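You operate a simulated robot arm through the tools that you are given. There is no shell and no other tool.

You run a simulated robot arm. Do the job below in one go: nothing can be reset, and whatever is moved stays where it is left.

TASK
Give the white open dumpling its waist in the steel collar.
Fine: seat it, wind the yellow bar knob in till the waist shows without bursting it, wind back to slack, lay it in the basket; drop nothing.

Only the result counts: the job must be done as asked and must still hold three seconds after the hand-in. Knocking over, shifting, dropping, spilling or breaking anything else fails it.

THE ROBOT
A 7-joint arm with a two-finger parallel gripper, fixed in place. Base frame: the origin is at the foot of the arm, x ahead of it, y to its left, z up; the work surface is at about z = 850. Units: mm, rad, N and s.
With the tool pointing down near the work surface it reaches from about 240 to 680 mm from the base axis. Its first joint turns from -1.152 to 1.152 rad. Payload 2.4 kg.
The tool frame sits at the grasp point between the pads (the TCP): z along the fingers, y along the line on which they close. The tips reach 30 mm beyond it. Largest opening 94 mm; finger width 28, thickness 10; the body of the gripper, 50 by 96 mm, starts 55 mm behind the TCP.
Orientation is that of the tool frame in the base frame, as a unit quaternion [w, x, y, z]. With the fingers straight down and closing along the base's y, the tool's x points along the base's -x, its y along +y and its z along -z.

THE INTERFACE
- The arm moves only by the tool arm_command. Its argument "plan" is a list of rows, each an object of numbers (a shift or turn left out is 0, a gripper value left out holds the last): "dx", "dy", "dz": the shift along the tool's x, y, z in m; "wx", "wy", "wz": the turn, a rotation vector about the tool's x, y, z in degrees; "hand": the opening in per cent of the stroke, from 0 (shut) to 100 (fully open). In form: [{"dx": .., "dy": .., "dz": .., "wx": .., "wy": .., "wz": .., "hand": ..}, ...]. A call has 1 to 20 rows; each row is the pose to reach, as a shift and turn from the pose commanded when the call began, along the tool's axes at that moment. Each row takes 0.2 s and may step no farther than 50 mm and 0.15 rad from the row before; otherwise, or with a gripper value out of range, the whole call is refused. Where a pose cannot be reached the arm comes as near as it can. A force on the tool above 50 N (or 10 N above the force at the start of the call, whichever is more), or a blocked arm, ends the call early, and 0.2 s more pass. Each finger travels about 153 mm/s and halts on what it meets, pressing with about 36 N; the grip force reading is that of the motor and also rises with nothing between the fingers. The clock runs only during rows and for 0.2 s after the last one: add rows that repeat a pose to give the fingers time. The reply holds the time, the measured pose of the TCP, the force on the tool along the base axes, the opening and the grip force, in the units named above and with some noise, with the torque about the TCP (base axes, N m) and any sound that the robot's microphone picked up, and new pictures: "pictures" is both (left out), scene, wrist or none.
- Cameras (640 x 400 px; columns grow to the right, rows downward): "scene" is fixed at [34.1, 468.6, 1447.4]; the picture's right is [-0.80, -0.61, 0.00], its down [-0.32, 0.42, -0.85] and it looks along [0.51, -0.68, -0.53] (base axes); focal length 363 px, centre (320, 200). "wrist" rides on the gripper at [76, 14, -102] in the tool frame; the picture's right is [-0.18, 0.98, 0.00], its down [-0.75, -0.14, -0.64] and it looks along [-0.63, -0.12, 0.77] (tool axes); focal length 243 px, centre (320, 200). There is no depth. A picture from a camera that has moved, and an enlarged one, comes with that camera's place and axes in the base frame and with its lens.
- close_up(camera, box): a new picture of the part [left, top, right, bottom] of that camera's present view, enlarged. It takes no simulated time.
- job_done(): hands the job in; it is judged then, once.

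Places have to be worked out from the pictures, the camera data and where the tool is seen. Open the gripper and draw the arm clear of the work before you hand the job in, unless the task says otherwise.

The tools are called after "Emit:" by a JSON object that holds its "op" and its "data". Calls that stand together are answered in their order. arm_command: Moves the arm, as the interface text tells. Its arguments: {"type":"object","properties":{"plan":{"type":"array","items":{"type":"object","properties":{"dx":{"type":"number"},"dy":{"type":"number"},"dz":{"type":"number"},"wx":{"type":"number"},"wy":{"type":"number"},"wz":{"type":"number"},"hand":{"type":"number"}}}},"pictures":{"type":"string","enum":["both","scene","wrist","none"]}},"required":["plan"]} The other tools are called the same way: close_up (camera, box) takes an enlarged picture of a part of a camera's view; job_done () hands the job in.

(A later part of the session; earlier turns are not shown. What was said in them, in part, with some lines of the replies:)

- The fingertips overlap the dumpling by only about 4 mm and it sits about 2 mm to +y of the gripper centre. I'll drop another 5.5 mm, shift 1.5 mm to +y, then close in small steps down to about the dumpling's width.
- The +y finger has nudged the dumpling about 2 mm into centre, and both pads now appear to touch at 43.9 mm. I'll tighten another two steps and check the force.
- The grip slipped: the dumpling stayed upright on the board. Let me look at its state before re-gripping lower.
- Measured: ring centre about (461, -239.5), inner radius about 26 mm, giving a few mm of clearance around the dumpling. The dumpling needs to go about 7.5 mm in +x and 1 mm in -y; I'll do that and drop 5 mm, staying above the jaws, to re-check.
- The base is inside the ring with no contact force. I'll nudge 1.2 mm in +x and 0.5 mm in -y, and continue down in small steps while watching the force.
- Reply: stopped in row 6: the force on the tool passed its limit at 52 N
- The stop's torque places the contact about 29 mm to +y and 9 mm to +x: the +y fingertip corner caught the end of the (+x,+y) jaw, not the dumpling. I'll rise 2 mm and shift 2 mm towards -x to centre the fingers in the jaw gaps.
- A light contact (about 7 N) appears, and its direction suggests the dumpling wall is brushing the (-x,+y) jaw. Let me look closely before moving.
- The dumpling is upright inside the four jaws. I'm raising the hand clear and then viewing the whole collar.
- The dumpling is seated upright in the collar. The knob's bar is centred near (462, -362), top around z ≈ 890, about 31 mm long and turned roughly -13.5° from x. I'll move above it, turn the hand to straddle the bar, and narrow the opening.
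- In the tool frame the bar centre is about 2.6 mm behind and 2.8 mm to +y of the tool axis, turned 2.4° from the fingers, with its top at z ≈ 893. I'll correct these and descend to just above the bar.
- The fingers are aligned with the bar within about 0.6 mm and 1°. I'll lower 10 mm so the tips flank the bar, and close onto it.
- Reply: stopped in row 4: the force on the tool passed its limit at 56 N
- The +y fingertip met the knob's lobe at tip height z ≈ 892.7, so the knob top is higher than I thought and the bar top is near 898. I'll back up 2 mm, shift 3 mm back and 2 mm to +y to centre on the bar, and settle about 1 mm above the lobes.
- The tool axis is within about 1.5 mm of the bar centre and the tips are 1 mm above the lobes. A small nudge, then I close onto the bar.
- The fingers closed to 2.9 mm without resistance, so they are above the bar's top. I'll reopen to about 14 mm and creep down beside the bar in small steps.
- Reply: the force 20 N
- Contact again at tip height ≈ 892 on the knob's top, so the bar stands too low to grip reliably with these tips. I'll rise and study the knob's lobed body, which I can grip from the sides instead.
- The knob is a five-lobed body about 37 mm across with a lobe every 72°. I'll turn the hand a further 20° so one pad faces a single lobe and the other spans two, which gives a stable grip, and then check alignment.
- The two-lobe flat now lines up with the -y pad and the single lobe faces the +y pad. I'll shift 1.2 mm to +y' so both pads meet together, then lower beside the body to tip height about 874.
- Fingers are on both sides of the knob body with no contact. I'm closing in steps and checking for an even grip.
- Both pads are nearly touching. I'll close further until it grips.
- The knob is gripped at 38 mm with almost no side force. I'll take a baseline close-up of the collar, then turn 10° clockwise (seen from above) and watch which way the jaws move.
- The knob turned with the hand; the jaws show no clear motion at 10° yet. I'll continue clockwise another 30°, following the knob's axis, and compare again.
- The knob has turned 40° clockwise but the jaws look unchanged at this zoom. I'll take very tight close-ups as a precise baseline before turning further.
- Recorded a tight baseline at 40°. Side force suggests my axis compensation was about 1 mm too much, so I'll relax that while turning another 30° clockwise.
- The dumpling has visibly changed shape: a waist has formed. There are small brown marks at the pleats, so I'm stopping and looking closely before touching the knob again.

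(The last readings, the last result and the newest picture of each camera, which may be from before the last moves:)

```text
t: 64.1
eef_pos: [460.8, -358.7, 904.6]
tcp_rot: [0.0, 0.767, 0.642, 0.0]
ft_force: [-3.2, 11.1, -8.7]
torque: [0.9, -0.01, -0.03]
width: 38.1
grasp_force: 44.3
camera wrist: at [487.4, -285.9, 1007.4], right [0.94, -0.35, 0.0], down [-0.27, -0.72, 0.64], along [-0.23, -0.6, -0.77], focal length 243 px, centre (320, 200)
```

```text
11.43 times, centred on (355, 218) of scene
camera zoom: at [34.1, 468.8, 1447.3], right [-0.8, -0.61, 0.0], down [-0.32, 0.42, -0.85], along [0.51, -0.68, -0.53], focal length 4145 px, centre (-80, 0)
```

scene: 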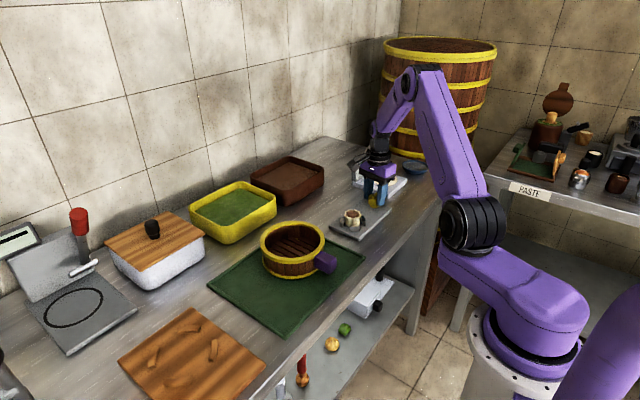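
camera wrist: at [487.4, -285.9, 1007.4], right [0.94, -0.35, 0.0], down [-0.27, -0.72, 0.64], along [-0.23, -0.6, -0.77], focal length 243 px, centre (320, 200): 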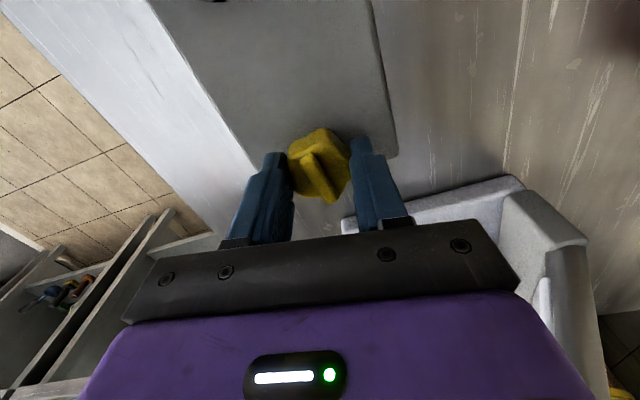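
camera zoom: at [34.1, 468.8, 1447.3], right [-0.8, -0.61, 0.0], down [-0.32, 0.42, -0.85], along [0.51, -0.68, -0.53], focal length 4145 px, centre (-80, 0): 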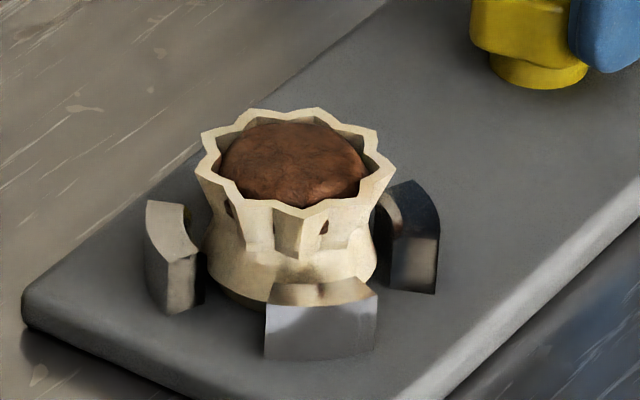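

A clear waist shows, the filling is still contained and no sound of bursting was reported, so I'll go no further in. I'm winding back counter-clockwise by the same 70° to slack.

Emit:
{"op": "arm_command", "data": {"plan": [{"dx": 0.0003, "dy": -0.0002, "wz": -4}, {"dx": 0.0006, "dy": -0.0004, "wz": -12}, {"dx": 0.0006, "dy": -0.0004, "wz": -20}, {"dx": 0.0006, "dy": -0.0004, "wz": -28}, {"dx": 0.0006, "dy": -0.0004, "wz": -36}, {"dx": 0.0006, "dy": -0.0004, "wz": -44}, {"dx": 0.0006, "dy": -0.0004, "wz": -52}, {"dx": 0.0006, "dy": -0.0004, "wz": -60}, {"dx": 0.0006, "dy": -0.0004, "wz": -66}, {"dx": 0.0006, "dy": -0.0004, "wz": -70}, {"dx": 0.0006, "dy": -0.0004, "wz": -70}]}}

Emit:
{"op": "close_up", "data": {"camera": "scene", "box": [338, 205, 370, 225]}}

Emit:
{"op": "close_up", "data": {"camera": "wrist", "box": [240, 100, 400, 200]}}

```text
t: 66.5
eef_pos: [459.7, -358.6, 905.1]
tcp_rot: [0.0, 0.259, 0.966, 0.0]
ft_force: [-0.1, 1.6, -5.9]
torque: [0.57, 0.18, 0.02]
width: 37.7
grasp_force: 44.5
camera wrist: at [399.9, -308.2, 1007.3], right [0.65, 0.76, 0.0], down [0.58, -0.5, 0.64], along [0.49, -0.42, -0.77], focal length 243 px, centre (320, 200)
```

scene: 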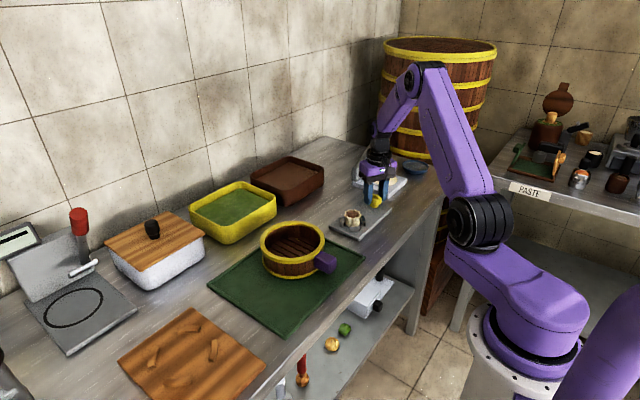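
wrist: 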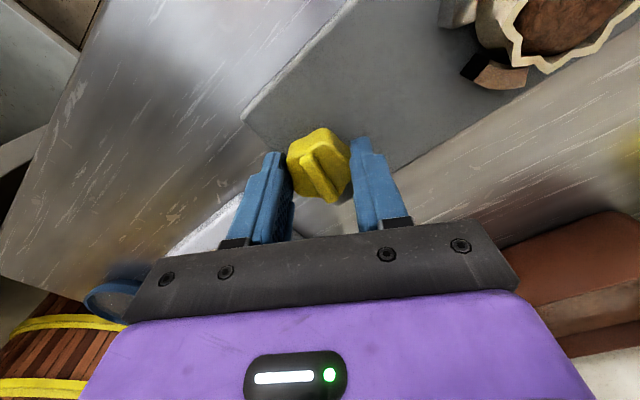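

```text
16.00 times, centred on (354, 215) of scene
camera zoom: at [34.2, 468.6, 1447.4], right [-0.8, -0.61, 0.0], down [-0.32, 0.42, -0.85], along [0.51, -0.68, -0.53], focal length 5802 px, centre (-224, -40)
```

zoom: 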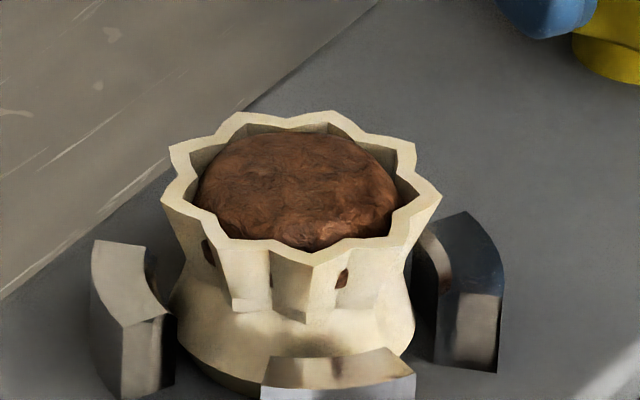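

```text
4.00 times, centred on (320, 150) of wrist
camera zoom: at [399.9, -308.2, 1007.3], right [0.65, 0.76, 0.0], down [0.58, -0.5, 0.64], along [0.49, -0.42, -0.77], focal length 970 px, centre (320, 400)
```

zoom: 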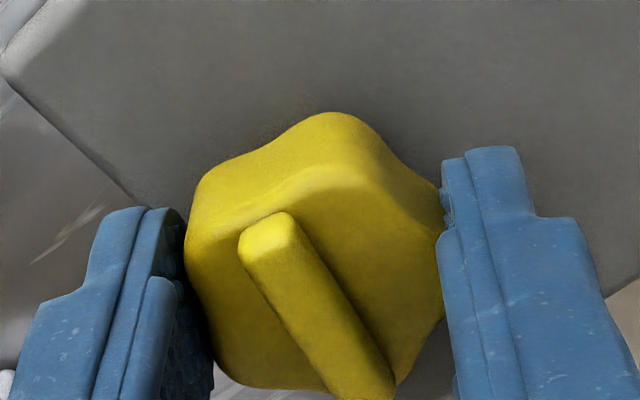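

The knob is back at its starting angle and the waist has stayed. I'll turn 3° further back to make sure it's fully slack, then release.

Emit:
{"op": "arm_command", "data": {"plan": [{"wz": -1.5}, {"wz": -3}, {"wz": -3}], "pictures": "none"}}

Emit:
{"op": "close_up", "data": {"camera": "wrist", "box": [240, 100, 400, 200]}}

```text
t: 67.3
eef_pos: [459.3, -359.2, 904.6]
tcp_rot: [0.001, 0.234, 0.972, -0.001]
ft_force: [1.9, -4.2, -8.1]
torque: [0.4, 0.47, -0.02]
width: 37.8
grasp_force: 45.2
```

```text
4.00 times, centred on (320, 150) of wrist
camera zoom: at [397.4, -311.2, 1007.3], right [0.61, 0.79, 0.0], down [0.61, -0.47, 0.64], along [0.51, -0.39, -0.77], focal length 970 px, centre (320, 400)
```

zoom: 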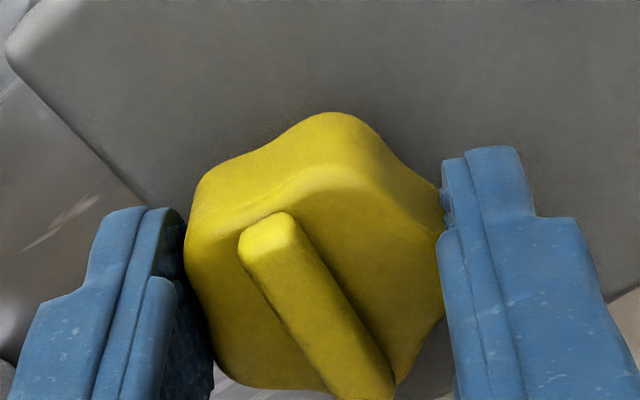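

The knob followed freely and is slack. I'm opening the fingers and lifting straight up off the knob.

Emit:
{"op": "arm_command", "data": {"plan": [{"hand": 42}, {"hand": 50}, {"hand": 60}, {"hand": 66}, {"hand": 66, "dz": -0.005}, {"hand": 66, "dz": -0.02}, {"hand": 66, "dz": -0.05}, {"hand": 66, "dz": -0.085}, {"hand": 66, "dz": -0.12}, {"hand": 66, "dz": -0.12}]}}

Emit:
{"op": "close_up", "data": {"camera": "scene", "box": [330, 180, 400, 235]}}

```text
t: 69.5
eef_pos: [459.8, -360.4, 1025.5]
tcp_rot: [0.0, 0.234, 0.972, 0.0]
ft_force: [0.4, 0.9, -0.1]
torque: [0.01, 0.01, 0.0]
width: 62.1
grasp_force: 0.0
camera wrist: at [397.8, -312.7, 1128.1], right [0.61, 0.79, 0.0], down [0.61, -0.47, 0.64], along [0.51, -0.39, -0.77], focal length 243 px, centre (320, 200)
```

scene: 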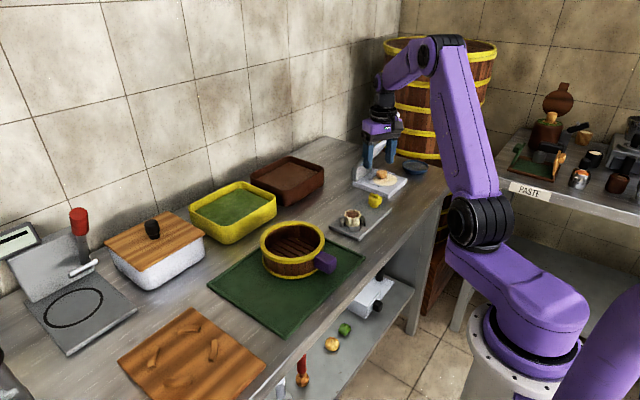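
wrist: 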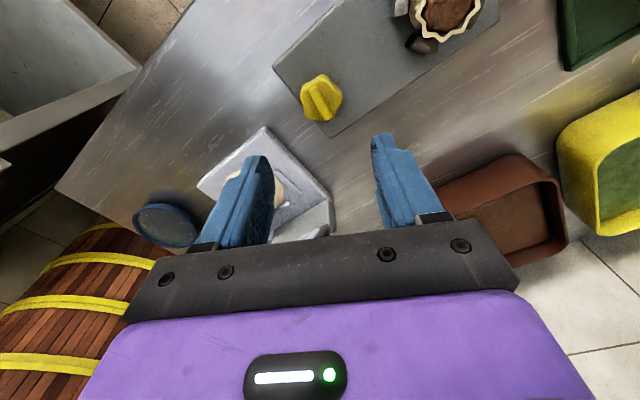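

```text
7.27 times, centred on (365, 208) of scene
camera zoom: at [34.1, 468.6, 1447.4], right [-0.8, -0.61, 0.0], down [-0.32, 0.42, -0.85], along [0.51, -0.68, -0.53], focal length 2638 px, centre (-7, 146)
```

zoom: 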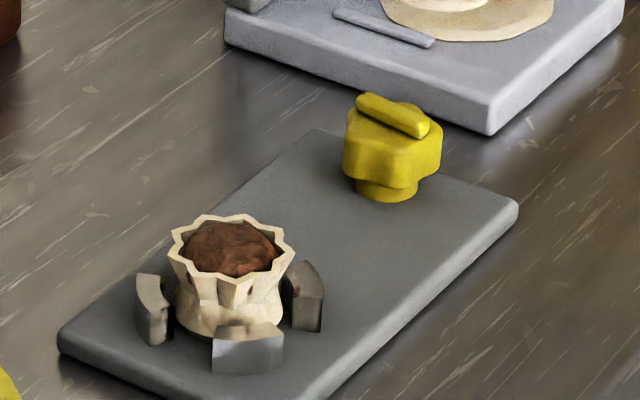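

Everything looks intact: the waist holds, jaws unchanged, knob at its start angle. Now I'll return the hand to straight orientation above the dumpling for the pick-up.

Emit:
{"op": "arm_command", "data": {"plan": [{"dx": 0.009, "dy": 0.018, "dz": 0.0, "wz": -6}, {"dx": 0.022, "dy": 0.043, "dz": 0.0, "wz": -13}, {"dx": 0.036, "dy": 0.07, "dz": 0.005, "wz": -20}, {"dx": 0.047, "dy": 0.093, "dz": 0.02, "wz": -25}, {"dx": 0.0541, "dy": 0.1072, "dz": 0.045, "wz": -27.1}, {"dx": 0.0541, "dy": 0.1072, "dz": 0.065, "wz": -27.1}, {"dx": 0.0541, "dy": 0.1072, "dz": 0.065, "wz": -27.1}, {"dx": 0.0541, "dy": 0.1072, "dz": 0.065, "wz": -27.1}]}}

Emit:
{"op": "close_up", "data": {"camera": "wrist", "box": [250, 70, 390, 170]}}

Emit:
{"op": "close_up", "data": {"camera": "scene", "box": [335, 185, 385, 235]}}

```text
t: 71.3
eef_pos: [460.0, -238.4, 958.1]
tcp_rot: [0.0, 0.0, 1.0, -0.001]
ft_force: [0.5, 0.0, 0.0]
torque: [0.03, 0.04, 0.03]
width: 62.0
grasp_force: 0.0
camera wrist: at [384.0, -224.6, 1062.0], right [0.18, 0.98, 0.0], down [0.75, -0.14, 0.64], along [0.63, -0.12, -0.77], focal length 243 px, centre (320, 200)
```

scene: 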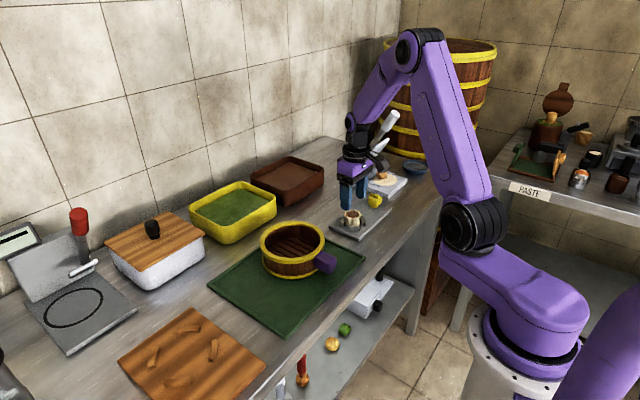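
wrist: 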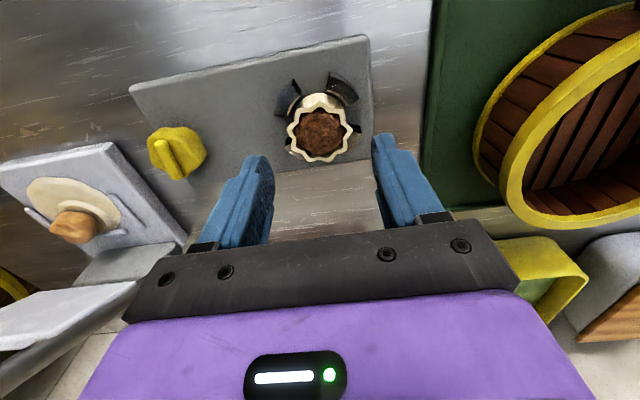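

```text
4.00 times, centred on (320, 120) of wrist
camera zoom: at [384.0, -224.6, 1062.0], right [0.18, 0.98, 0.0], down [0.75, -0.14, 0.64], along [0.63, -0.12, -0.77], focal length 970 px, centre (320, 520)
```

zoom: 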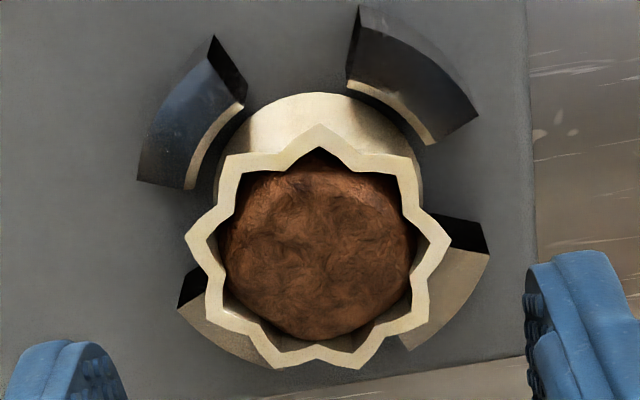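

```text
8.00 times, centred on (360, 210) of scene
camera zoom: at [34.1, 468.6, 1447.4], right [-0.8, -0.61, 0.0], down [-0.32, 0.42, -0.85], along [0.51, -0.68, -0.53], focal length 2901 px, centre (0, 120)
```

zoom: 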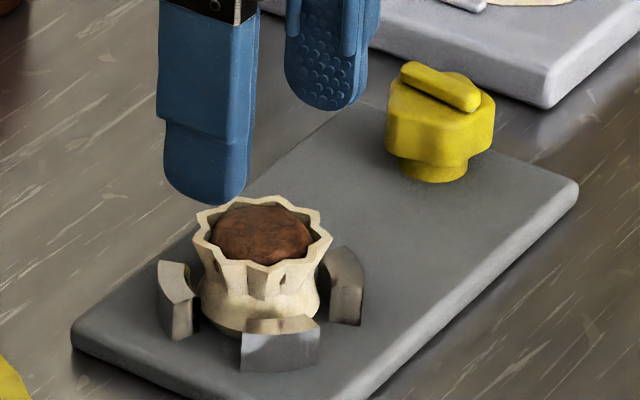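

From above, the pleated rim and waist look clean and unbroken. Dumpling centre is about (461, -238.3) with the tool at (460, -238.6), so I'm lowering straight down to just above the jaw tops.

Emit:
{"op": "arm_command", "data": {"plan": [{"dz": 0.01}, {"dz": 0.022}, {"dz": 0.033}, {"dz": 0.041}, {"dz": 0.046}, {"dz": 0.049}, {"dz": 0.0503}, {"dz": 0.0503}, {"dz": 0.0503}]}}

Emit:
{"op": "close_up", "data": {"camera": "wrist", "box": [240, 100, 400, 215]}}

Emit:
{"op": "close_up", "data": {"camera": "scene", "box": [338, 200, 378, 235]}}

```text
t: 73.3
eef_pos: [459.6, -240.4, 908.9]
tcp_rot: [0.002, 0.0, 1.0, -0.001]
ft_force: [1.2, -0.2, 0.1]
torque: [-0.01, 0.03, -0.01]
width: 62.1
grasp_force: 0.0
camera wrist: at [383.3, -224.6, 1011.2], right [0.18, 0.98, 0.0], down [0.75, -0.14, 0.64], along [0.63, -0.12, -0.77], focal length 243 px, centre (320, 200)
```

scene: 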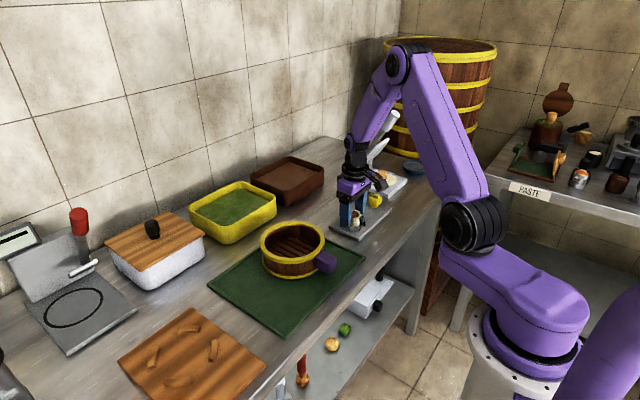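
wrist: 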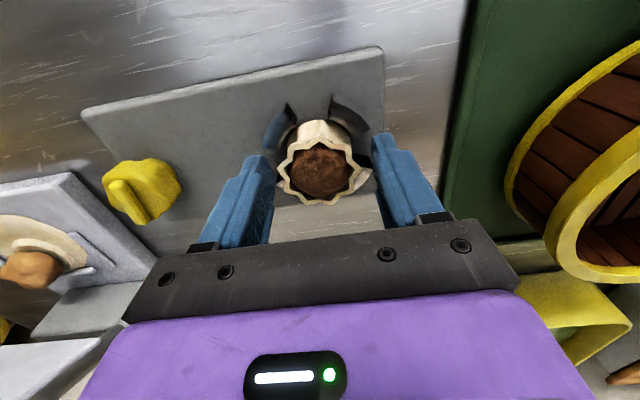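

```text
3.48 times, centred on (320, 158) of wrist
camera zoom: at [383.3, -224.6, 1011.2], right [0.18, 0.98, 0.0], down [0.75, -0.14, 0.64], along [0.63, -0.12, -0.77], focal length 844 px, centre (320, 348)
```

zoom: 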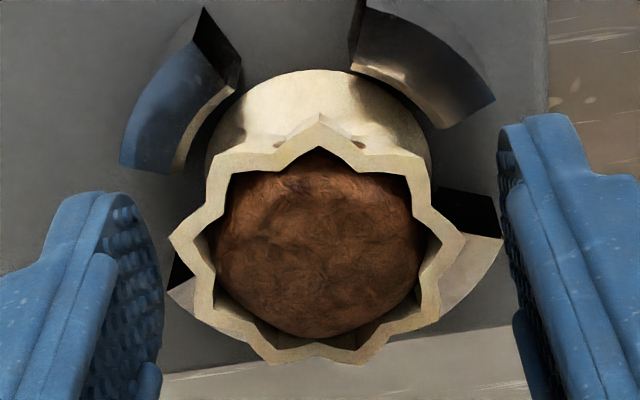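

```text
11.43 times, centred on (358, 218) of scene
camera zoom: at [34.1, 468.6, 1447.4], right [-0.8, -0.61, 0.0], down [-0.32, 0.42, -0.85], along [0.51, -0.68, -0.53], focal length 4145 px, centre (-114, 0)
```

zoom: 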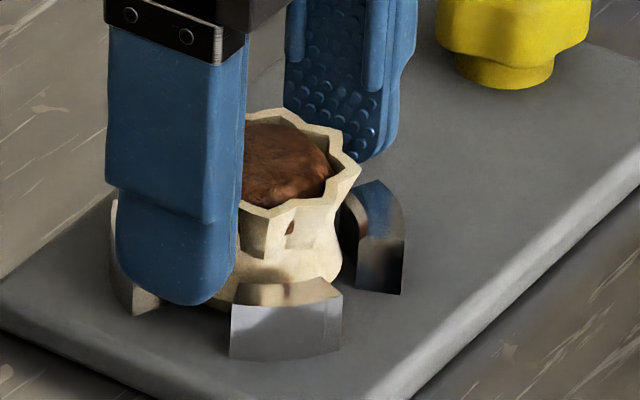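

No contact, and the tips are level with the jaw tops beside the waist. Closing in steps onto the dumpling.

Emit:
{"op": "arm_command", "data": {"plan": [{"hand": 60}, {"hand": 55}, {"hand": 52}, {"hand": 50}, {"hand": 48}, {"hand": 47}, {"hand": 46}, {"hand": 45}, {"hand": 45}], "pictures": "none"}}

Emit:
{"op": "close_up", "data": {"camera": "wrist", "box": [240, 100, 400, 215]}}

```text
t: 75.3
eef_pos: [460.6, -238.6, 909.5]
tcp_rot: [0.0, 0.001, 1.0, -0.001]
ft_force: [-0.8, -0.4, 0.6]
torque: [-0.01, 0.02, 0.01]
width: 43.0
grasp_force: 1.0
```

```text
3.48 times, centred on (320, 158) of wrist
camera zoom: at [383.3, -224.5, 1011.2], right [0.18, 0.98, 0.0], down [0.75, -0.14, 0.64], along [0.63, -0.12, -0.77], focal length 844 px, centre (320, 348)
```

zoom: 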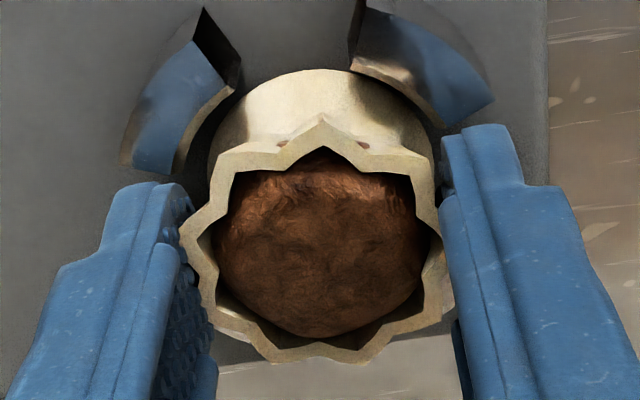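

Both pads touch at about 43 mm. Tightening with a deeper command so the fingers keep pressing.

Emit:
{"op": "arm_command", "data": {"plan": [{"hand": 43}, {"hand": 41}, {"hand": 39}, {"hand": 37}, {"hand": 37}, {"hand": 37}], "pictures": "none"}}

Emit:
{"op": "close_up", "data": {"camera": "wrist", "box": [240, 100, 400, 215]}}

Emit:
{"op": "close_up", "data": {"camera": "scene", "box": [338, 200, 378, 235]}}

```text
t: 76.7
eef_pos: [460.3, -239.7, 909.3]
tcp_rot: [-0.001, 0.0, 1.0, -0.001]
ft_force: [-0.1, 0.2, 0.0]
torque: [0.02, 0.01, 0.0]
width: 41.6
grasp_force: 35.7
```

```text
3.48 times, centred on (320, 158) of wrist
camera zoom: at [383.3, -224.5, 1011.2], right [0.18, 0.98, 0.0], down [0.75, -0.14, 0.64], along [0.63, -0.12, -0.77], focal length 844 px, centre (320, 348)
```

zoom: 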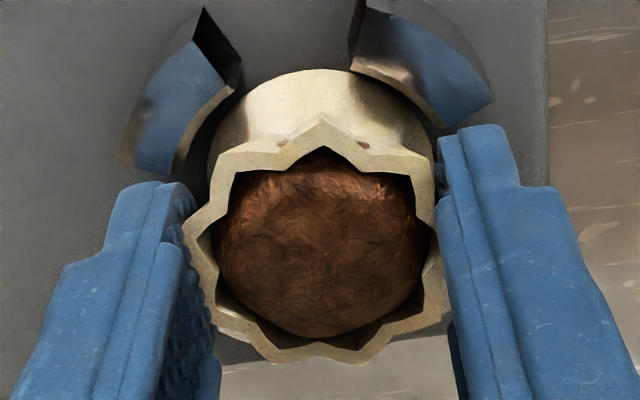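

```text
11.43 times, centred on (358, 218) of scene
camera zoom: at [34.1, 468.6, 1447.4], right [-0.8, -0.61, 0.0], down [-0.32, 0.42, -0.85], along [0.51, -0.68, -0.53], focal length 4145 px, centre (-114, 0)
```

zoom: 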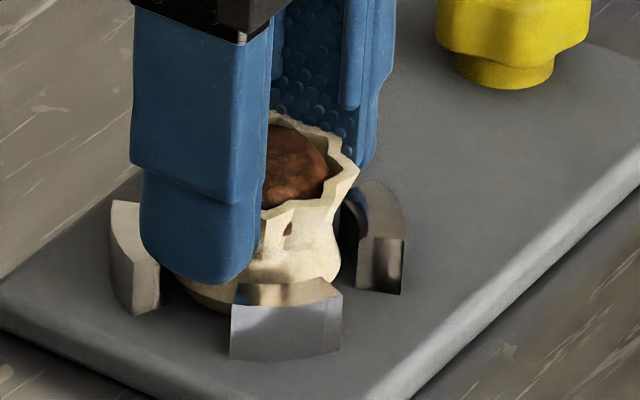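

Held at 41.6 mm with full grip. Now a very slow 4 mm lift to test the hold.

Emit:
{"op": "arm_command", "data": {"plan": [{"dz": -0.0005}, {"dz": -0.001}, {"dz": -0.0015}, {"dz": -0.002}, {"dz": -0.0025}, {"dz": -0.003}, {"dz": -0.0035}, {"dz": -0.004}, {"dz": -0.004}], "pictures": "none"}}

Emit:
{"op": "close_up", "data": {"camera": "wrist", "box": [240, 100, 400, 215]}}

Emit:
{"op": "close_up", "data": {"camera": "scene", "box": [338, 200, 378, 235]}}

```text
t: 78.7
eef_pos: [459.1, -238.7, 913.1]
tcp_rot: [0.001, 0.0, 1.0, -0.001]
ft_force: [-0.1, 0.3, -0.2]
torque: [-0.01, 0.0, 0.01]
width: 41.7
grasp_force: 36.3
```

```text
3.48 times, centred on (320, 158) of wrist
camera zoom: at [383.5, -224.5, 1015.9], right [0.18, 0.98, 0.0], down [0.75, -0.14, 0.64], along [0.63, -0.12, -0.77], focal length 844 px, centre (320, 348)
```

zoom: 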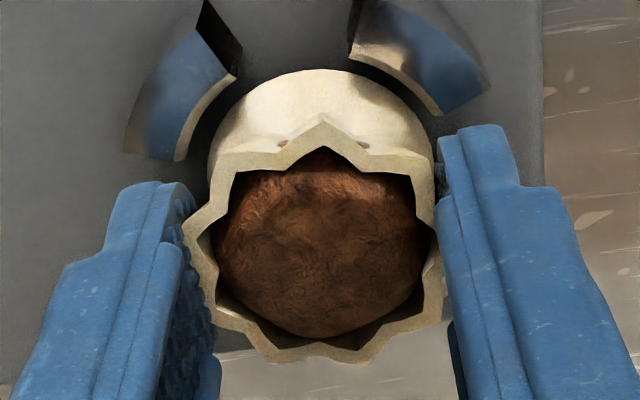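

```text
11.43 times, centred on (358, 218) of scene
camera zoom: at [34.1, 468.6, 1447.4], right [-0.8, -0.61, 0.0], down [-0.32, 0.42, -0.85], along [0.51, -0.68, -0.53], focal length 4145 px, centre (-114, 0)
```

zoom: 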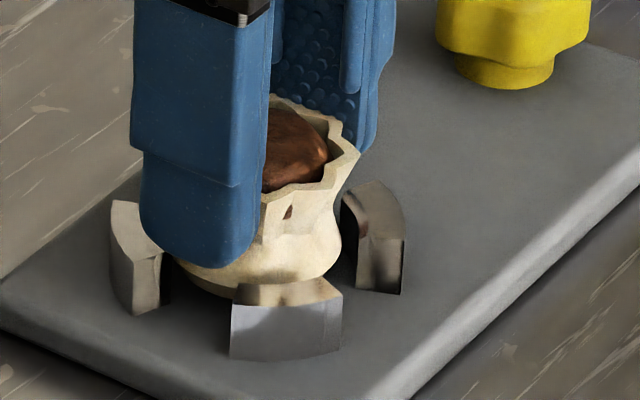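

The dumpling is out of the jaws and held securely. I'm continuing a slow lift to travel height.

Emit:
{"op": "arm_command", "data": {"plan": [{"dz": -0.001}, {"dz": -0.003}, {"dz": -0.006}, {"dz": -0.01}, {"dz": -0.015}, {"dz": -0.021}, {"dz": -0.028}, {"dz": -0.036}, {"dz": -0.044}, {"dz": -0.052}, {"dz": -0.06}, {"dz": -0.068}, {"dz": -0.074}, {"dz": -0.078}, {"dz": -0.08}, {"dz": -0.08}]}}

Emit:
{"op": "close_up", "data": {"camera": "scene", "box": [320, 165, 400, 235]}}

Emit:
{"op": "close_up", "data": {"camera": "wrist", "box": [240, 60, 640, 290]}}

```text
t: 82.1
eef_pos: [458.8, -239.8, 993.4]
tcp_rot: [0.001, -0.001, 1.0, -0.001]
ft_force: [0.7, 0.5, -0.1]
torque: [-0.01, 0.0, 0.02]
width: 41.7
grasp_force: 35.5
camera wrist: at [382.7, -224.2, 1095.8], right [0.18, 0.98, 0.0], down [0.75, -0.14, 0.64], along [0.63, -0.12, -0.77], focal length 243 px, centre (320, 200)
```

scene: 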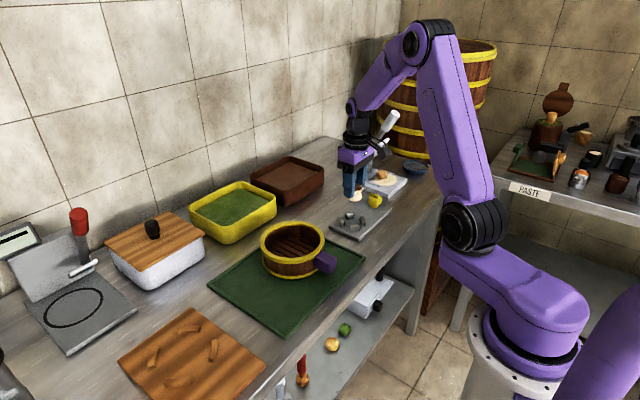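
wrist: 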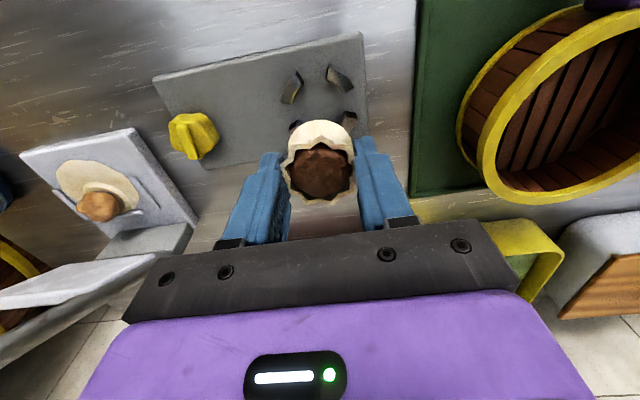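

```text
5.71 times, centred on (360, 200) of scene
camera zoom: at [34.1, 468.6, 1447.4], right [-0.8, -0.61, 0.0], down [-0.32, 0.42, -0.85], along [0.51, -0.68, -0.53], focal length 2072 px, centre (91, 200)
```

zoom: 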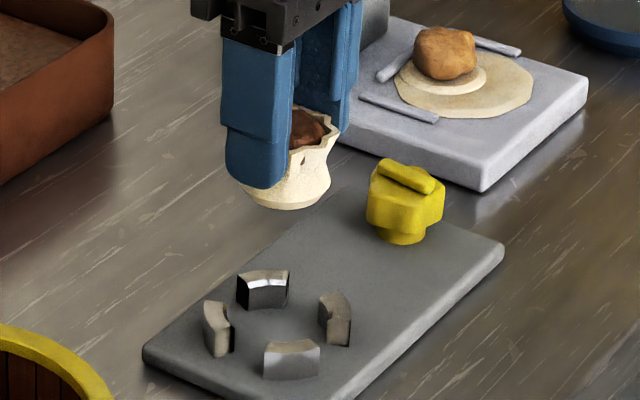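

```text
1.60 times, centred on (440, 175) of wrist
camera zoom: at [382.7, -224.2, 1095.8], right [0.18, 0.98, 0.0], down [0.75, -0.14, 0.64], along [0.63, -0.12, -0.77], focal length 388 px, centre (128, 240)
```

zoom: 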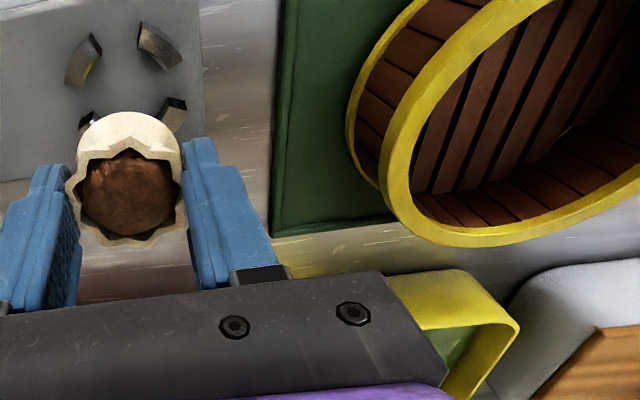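

The dumpling is held well and the collar plate is clear and unmoved. The basket rim is at about z ≈ 904, so I'm carrying the dumpling over it at height.

Emit:
{"op": "arm_command", "data": {"plan": [{"dx": -0.0013, "dy": 0.006, "dz": -0.002}, {"dx": -0.0043, "dy": 0.02, "dz": -0.004}, {"dx": -0.0095, "dy": 0.044, "dz": -0.006}, {"dx": -0.0155, "dy": 0.073, "dz": -0.008}, {"dx": -0.0215, "dy": 0.101, "dz": -0.01}, {"dx": -0.0275, "dy": 0.129, "dz": -0.01}, {"dx": -0.0335, "dy": 0.158, "dz": -0.01}, {"dx": -0.0387, "dy": 0.182, "dz": -0.01}, {"dx": -0.0417, "dy": 0.196, "dz": -0.01}, {"dx": -0.043, "dy": 0.202, "dz": -0.01}, {"dx": -0.043, "dy": 0.202, "dz": -0.01}, {"dx": -0.043, "dy": 0.202, "dz": -0.01}]}}

Emit:
{"op": "close_up", "data": {"camera": "wrist", "box": [180, 20, 460, 200]}}

Emit:
{"op": "close_up", "data": {"camera": "scene", "box": [230, 180, 360, 300]}}

```text
t: 84.7
eef_pos: [502.8, -37.5, 1003.8]
tcp_rot: [0.001, 0.0, 1.0, -0.001]
ft_force: [-0.4, -0.1, -0.1]
torque: [0.02, -0.01, 0.0]
width: 41.5
grasp_force: 35.9
camera wrist: at [426.0, -22.0, 1106.1], right [0.18, 0.98, 0.0], down [0.75, -0.14, 0.64], along [0.63, -0.12, -0.77], focal length 243 px, centre (320, 200)
```

scene: 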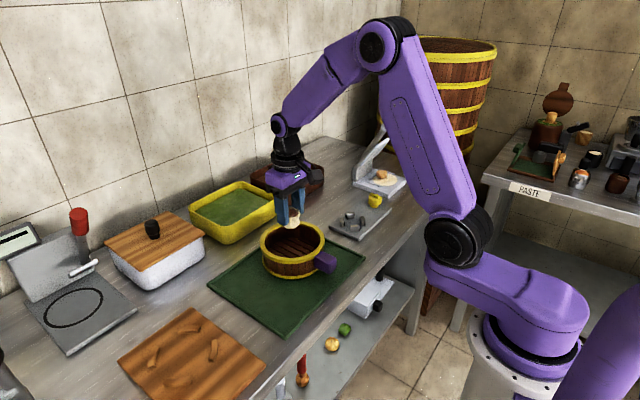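
wrist: 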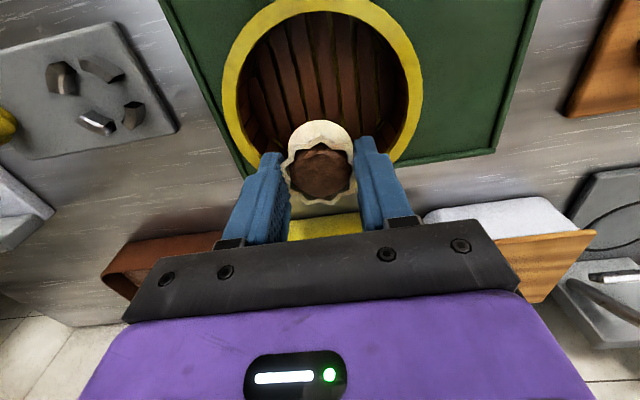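

```text
2.22 times, centred on (320, 110) of wrist
camera zoom: at [426.0, -22.0, 1106.1], right [0.18, 0.98, 0.0], down [0.75, -0.14, 0.64], along [0.63, -0.12, -0.77], focal length 539 px, centre (320, 400)
```

zoom: 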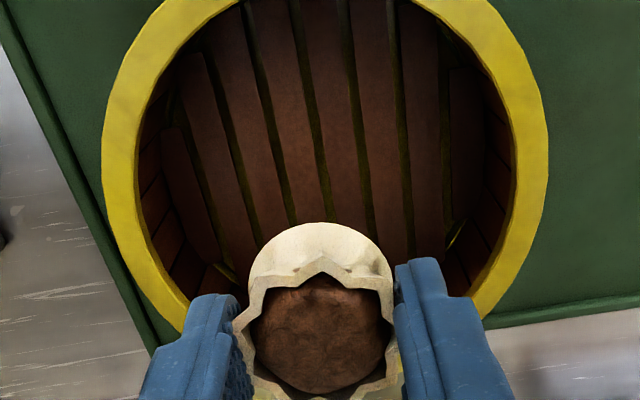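

```text
3.33 times, centred on (295, 240) of scene
camera zoom: at [34.1, 468.6, 1447.4], right [-0.8, -0.61, 0.0], down [-0.32, 0.42, -0.85], along [0.51, -0.68, -0.53], focal length 1209 px, centre (403, 67)
```

zoom: 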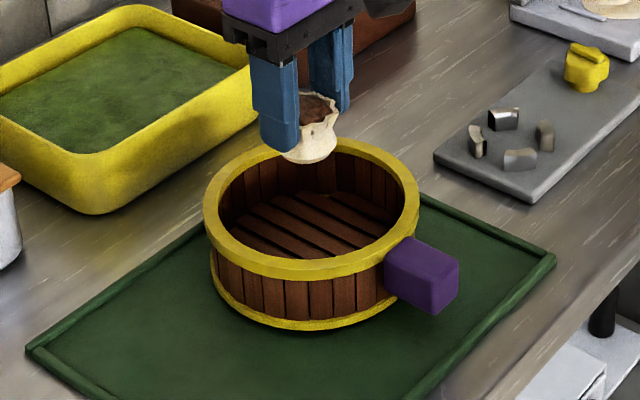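

The dumpling is above the basket, whose centre I put near (497, -35) with the floor around z ≈ 866. I'll shift 4 mm back and lower in a smooth ramp to about 10 mm above the floor.

Emit:
{"op": "arm_command", "data": {"plan": [{"dx": 0.001, "dz": 0.003}, {"dx": 0.002, "dz": 0.009}, {"dx": 0.003, "dz": 0.017}, {"dx": 0.004, "dz": 0.026}, {"dx": 0.004, "dz": 0.036}, {"dx": 0.004, "dz": 0.046}, {"dx": 0.004, "dz": 0.056}, {"dx": 0.004, "dz": 0.065}, {"dx": 0.004, "dz": 0.072}, {"dx": 0.004, "dz": 0.077}, {"dx": 0.004, "dz": 0.08}, {"dx": 0.004, "dz": 0.08}, {"dx": 0.004, "dz": 0.08}]}}

Emit:
{"op": "close_up", "data": {"camera": "wrist", "box": [200, 40, 440, 200]}}

Emit:
{"op": "close_up", "data": {"camera": "scene", "box": [250, 200, 350, 290]}}

```text
t: 87.5
eef_pos: [498.8, -36.4, 925.7]
tcp_rot: [0.0, 0.0, 1.0, -0.001]
ft_force: [0.4, 0.3, 0.1]
torque: [0.0, 0.0, 0.01]
width: 41.8
grasp_force: 36.2
camera wrist: at [422.2, -21.9, 1027.3], right [0.18, 0.98, 0.0], down [0.75, -0.14, 0.64], along [0.63, -0.12, -0.77], focal length 243 px, centre (320, 200)
```

scene: 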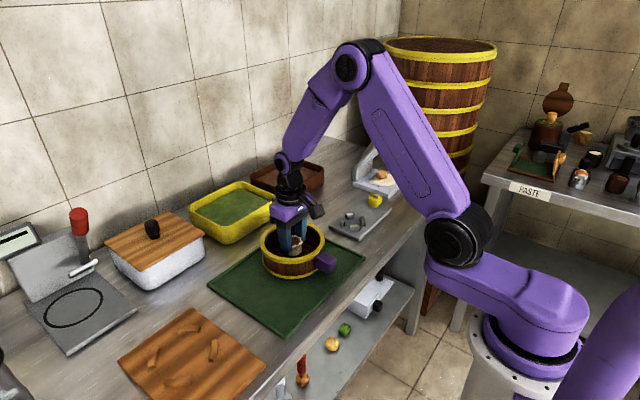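
wrist: 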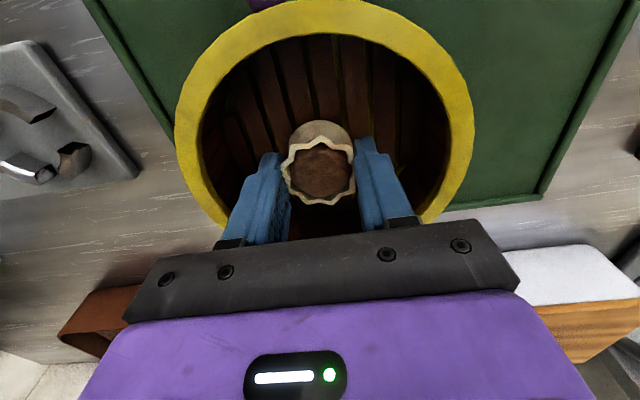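

```text
2.50 times, centred on (320, 120) of wrist
camera zoom: at [422.2, -21.9, 1027.3], right [0.18, 0.98, 0.0], down [0.75, -0.14, 0.64], along [0.63, -0.12, -0.77], focal length 606 px, centre (320, 400)
```

zoom: 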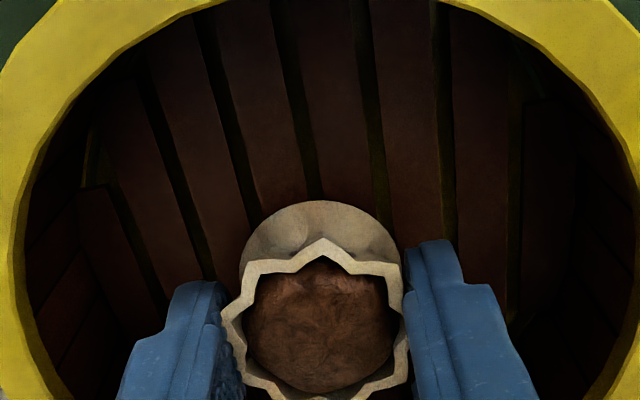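

```text
4.44 times, centred on (300, 245) of scene
camera zoom: at [34.1, 468.6, 1447.4], right [-0.8, -0.61, 0.0], down [-0.32, 0.42, -0.85], along [0.51, -0.68, -0.53], focal length 1612 px, centre (409, 0)
```

zoom: 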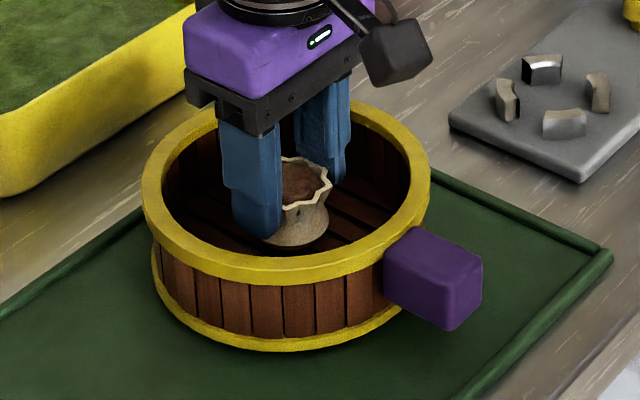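

It hangs well inside the basket with good clearance from the walls. Lowering 5 mm more, slowly.

Emit:
{"op": "arm_command", "data": {"plan": [{"dz": 0.001}, {"dz": 0.002}, {"dz": 0.003}, {"dz": 0.004}, {"dz": 0.005}, {"dz": 0.005}], "pictures": "none"}}

Emit:
{"op": "close_up", "data": {"camera": "scene", "box": [275, 215, 325, 260]}}

```text
t: 88.9
eef_pos: [497.3, -37.1, 917.8]
tcp_rot: [0.001, -0.001, 1.0, -0.001]
ft_force: [-2.3, 4.1, 8.8]
torque: [0.13, 0.07, -0.01]
width: 41.8
grasp_force: 36.5
```

```text
8.89 times, centred on (300, 238) of scene
camera zoom: at [33.9, 468.7, 1447.4], right [-0.8, -0.61, 0.0], down [-0.32, 0.42, -0.85], along [0.51, -0.68, -0.53], focal length 3224 px, centre (498, -133)
```

zoom: 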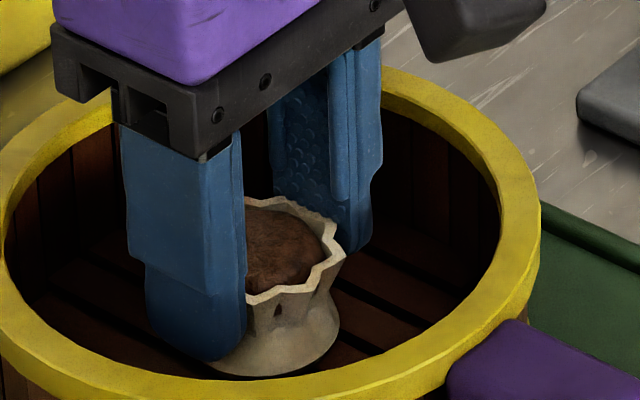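

An 8.8 N upward force confirms the base is resting on the basket floor. I'll ease up half a millimetre and open gradually.

Emit:
{"op": "arm_command", "data": {"plan": [{"dz": -0.0004}, {"dz": -0.0006}, {"dz": -0.0006, "hand": 40}, {"dz": -0.0006, "hand": 43}, {"dz": -0.0006, "hand": 45}, {"dz": -0.0006, "hand": 47}, {"dz": -0.0006, "hand": 49}, {"dz": -0.0006, "hand": 51}, {"dz": -0.0006, "hand": 54}, {"dz": -0.0006, "hand": 58}, {"dz": -0.0006, "hand": 62}, {"dz": -0.0006, "hand": 66}, {"dz": -0.0006, "hand": 66}]}}

Emit:
{"op": "close_up", "data": {"camera": "wrist", "box": [200, 80, 440, 220]}}

Emit:
{"op": "close_up", "data": {"camera": "scene", "box": [275, 215, 325, 260]}}

```text
t: 91.7
eef_pos: [498.8, -37.4, 918.5]
tcp_rot: [0.001, 0.001, 1.0, -0.001]
ft_force: [0.7, 0.2, -0.1]
torque: [0.05, 0.02, 0.0]
width: 61.8
grasp_force: 0.1
camera wrist: at [422.5, -22.4, 1021.2], right [0.18, 0.98, 0.0], down [0.75, -0.14, 0.64], along [0.63, -0.12, -0.77], focal length 243 px, centre (320, 200)
```

scene: 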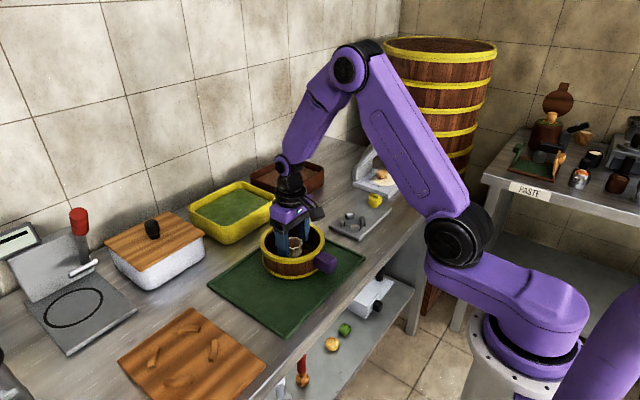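
wrist: 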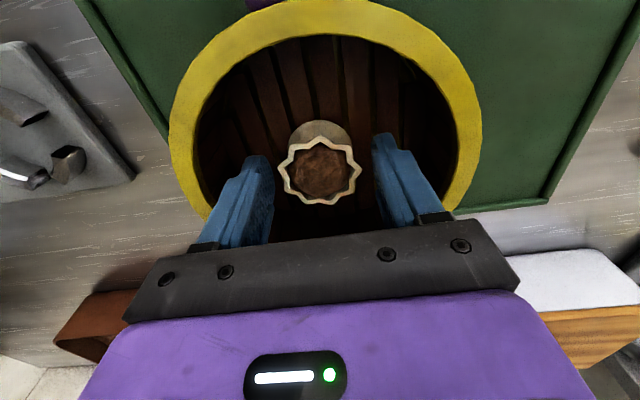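

```text
2.67 times, centred on (320, 150) of wrist
camera zoom: at [422.5, -22.4, 1021.2], right [0.18, 0.98, 0.0], down [0.75, -0.14, 0.64], along [0.63, -0.12, -0.77], focal length 647 px, centre (320, 333)
```

zoom: 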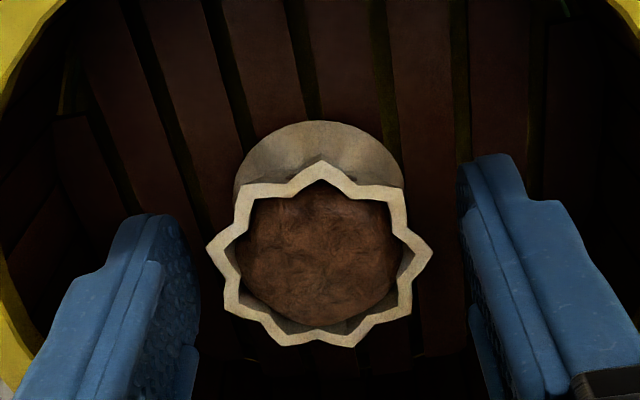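

```text
8.89 times, centred on (300, 238) of scene
camera zoom: at [34.1, 468.6, 1447.4], right [-0.8, -0.61, 0.0], down [-0.32, 0.42, -0.85], along [0.51, -0.68, -0.53], focal length 3224 px, centre (498, -133)
```

zoom: 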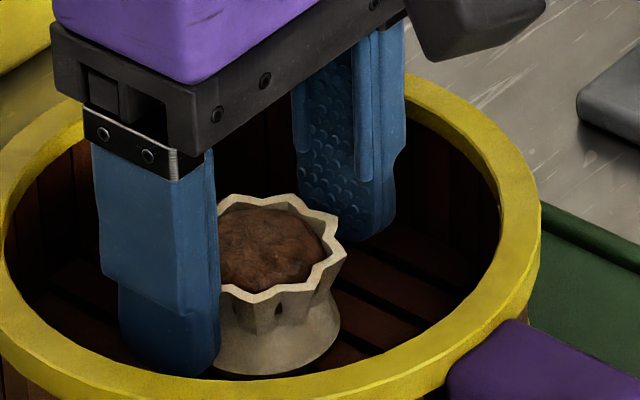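

The dumpling stands upright on the basket floor with its waist intact, and the fingers are clear on both sides. I'm raising the hand straight up out of the basket.

Emit:
{"op": "arm_command", "data": {"plan": [{"dz": -0.004}, {"dz": -0.012}, {"dz": -0.025}, {"dz": -0.045}, {"dz": -0.07}, {"dz": -0.1}, {"dz": -0.13}, {"dz": -0.16}, {"dz": -0.18}, {"dz": -0.18}]}}

Emit:
{"op": "close_up", "data": {"camera": "scene", "box": [230, 190, 410, 300]}}

Emit:
{"op": "close_up", "data": {"camera": "wrist", "box": [200, 0, 440, 150]}}

```text
t: 93.9
eef_pos: [497.7, -38.8, 1098.6]
tcp_rot: [0.001, 0.0, 1.0, -0.001]
ft_force: [-0.2, 0.4, -0.8]
torque: [0.02, -0.05, 0.02]
width: 61.9
grasp_force: 0.1
camera wrist: at [421.1, -22.7, 1202.0], right [0.18, 0.98, 0.0], down [0.75, -0.14, 0.64], along [0.63, -0.12, -0.77], focal length 243 px, centre (320, 200)
```

scene: 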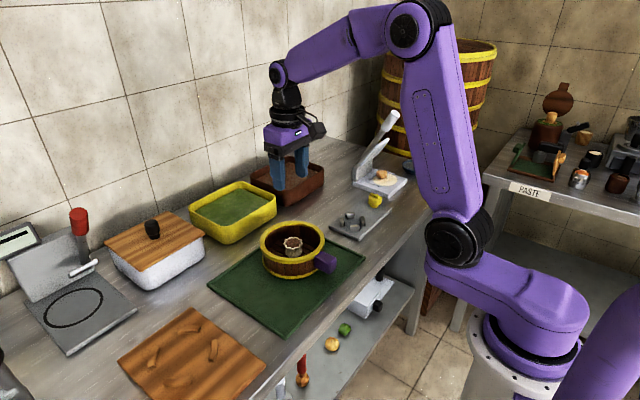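
wrist: 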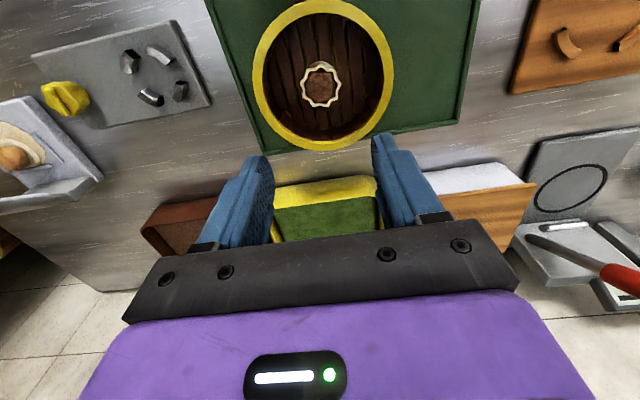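

```text
3.56 times, centred on (320, 245) of scene
camera zoom: at [34.1, 468.6, 1447.4], right [-0.8, -0.61, 0.0], down [-0.32, 0.42, -0.85], along [0.51, -0.68, -0.53], focal length 1289 px, centre (320, 40)
```

zoom: 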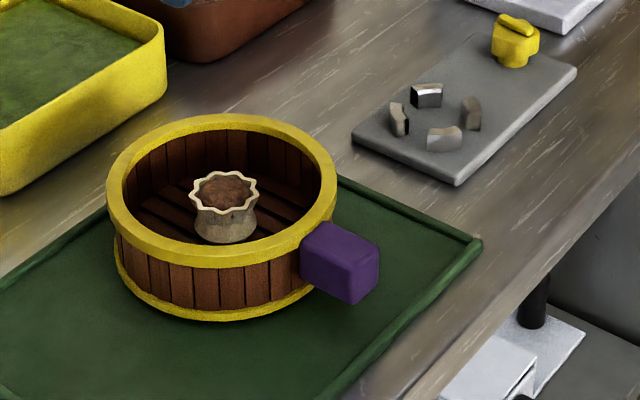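

```text
2.67 times, centred on (320, 75) of wrist
camera zoom: at [421.1, -22.7, 1202.0], right [0.18, 0.98, 0.0], down [0.75, -0.14, 0.64], along [0.63, -0.12, -0.77], focal length 647 px, centre (320, 533)
```

zoom: 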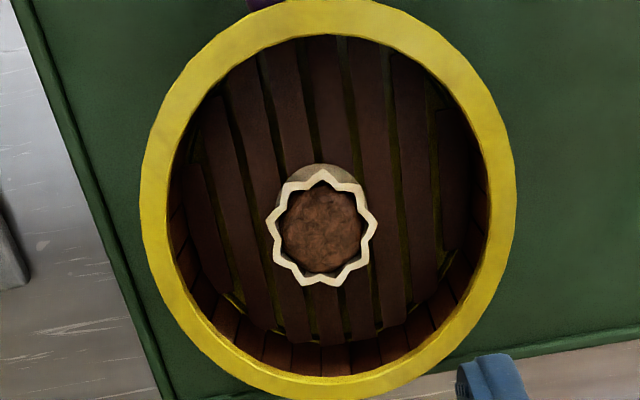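

The dumpling sits upright in the middle of the basket, the waist holds, and the collar, knob, plate and basket are where they started. I'll open the hand fully and draw the arm back clear before handing in.

Emit:
{"op": "arm_command", "data": {"plan": [{"dx": 0.01, "dz": -0.01, "hand": 80}, {"dx": 0.035, "dz": -0.02, "hand": 100}, {"dx": 0.07, "dz": -0.03, "hand": 100}, {"dx": 0.1, "dz": -0.04, "hand": 100}, {"dx": 0.12, "dz": -0.05, "hand": 100}, {"dx": 0.13, "dz": -0.05, "hand": 100}, {"dx": 0.13, "dz": -0.05, "hand": 100}, {"dx": 0.13, "dz": -0.05, "hand": 100}]}}

Emit:
{"op": "close_up", "data": {"camera": "scene", "box": [250, 210, 340, 290]}}

Emit:
{"op": "close_up", "data": {"camera": "scene", "box": [320, 175, 410, 245]}}

```text
t: 95.7
eef_pos: [368.6, -37.0, 1147.9]
tcp_rot: [0.0, 0.0, 1.0, -0.001]
ft_force: [-0.4, 0.1, 0.0]
torque: [0.01, 0.03, 0.01]
width: 94.0
grasp_force: 0.1
camera wrist: at [292.2, -22.5, 1251.7], right [0.18, 0.98, 0.0], down [0.75, -0.14, 0.64], along [0.63, -0.12, -0.77], focal length 243 px, centre (320, 200)
```

scene: 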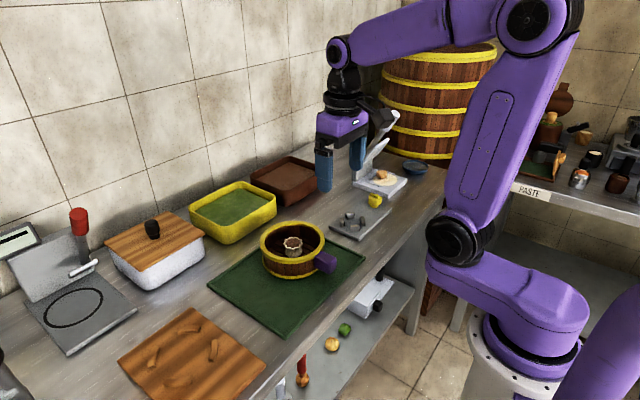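
wrist: 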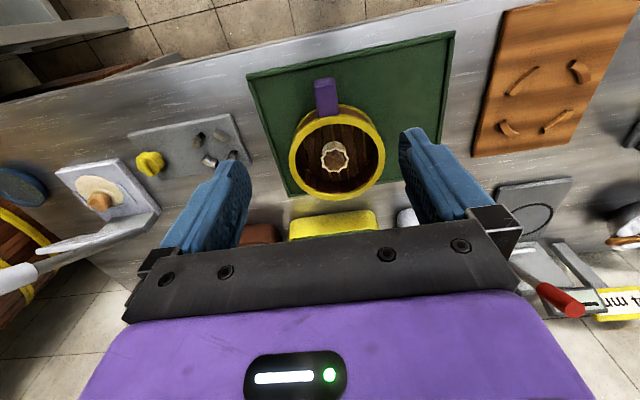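

```text
5.00 times, centred on (295, 250) of scene
camera zoom: at [34.1, 468.6, 1447.4], right [-0.8, -0.61, 0.0], down [-0.32, 0.42, -0.85], along [0.51, -0.68, -0.53], focal length 1813 px, centre (445, -50)
```

zoom: 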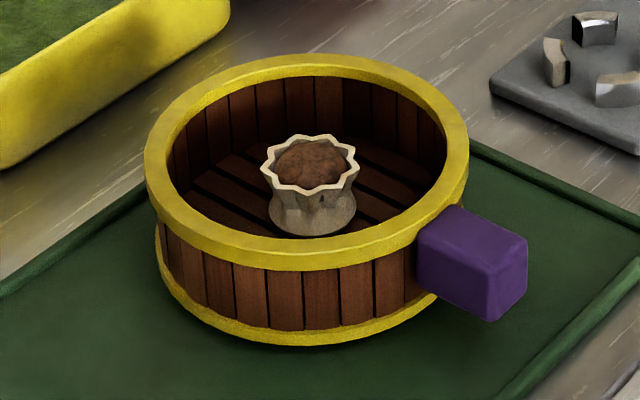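

```text
5.71 times, centred on (365, 210) of scene
camera zoom: at [34.1, 468.6, 1447.4], right [-0.8, -0.61, 0.0], down [-0.32, 0.42, -0.85], along [0.51, -0.68, -0.53], focal length 2072 px, centre (63, 143)
```

zoom: 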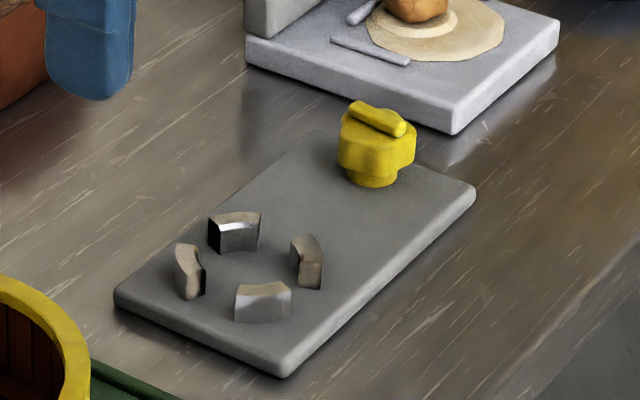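

The dumpling rests upright in the basket with its waist showing. The knob is wound back to slack, nothing else has moved, and the gripper is open with the arm clear, so I'm handing the job in.

Emit:
{"op": "job_done", "data": {}}

```text
The job is handed in.
```

I gave the dumpling its waist in the steel collar and handed the job in. It now stands upright in the basket with the waist still showing.

- **Waist:** it formed between 40° and 70° clockwise on the yellow knob, and I stopped at 70°. A few small brown marks show at the pleats, probably the filling showing through. I saw no split and the microphone picked up no sound.
- **Knob:** I gripped the knob's lobed body because the bar was too low for the fingertips. I wound it back the full 70° plus about 3°.
- **Picking up:** my first grip on the wooden board slipped as I lifted. The dumpling stayed upright on the board, only nudged a couple of millimetres, and the second, lower grip held.
- **Seating:** I let go a few millimetres above the collar plate because the fingertips reached the jaw tops first, so it dropped that far. It landed upright inside the jaws.
- **Contact:** the fingertips pressed a jaw top and the knob top at just over 50 N before the arm stopped itself. The collar plate is where it started, and nothing else looks moved or damaged.

The gripper is open and the arm is drawn back clear of the work.
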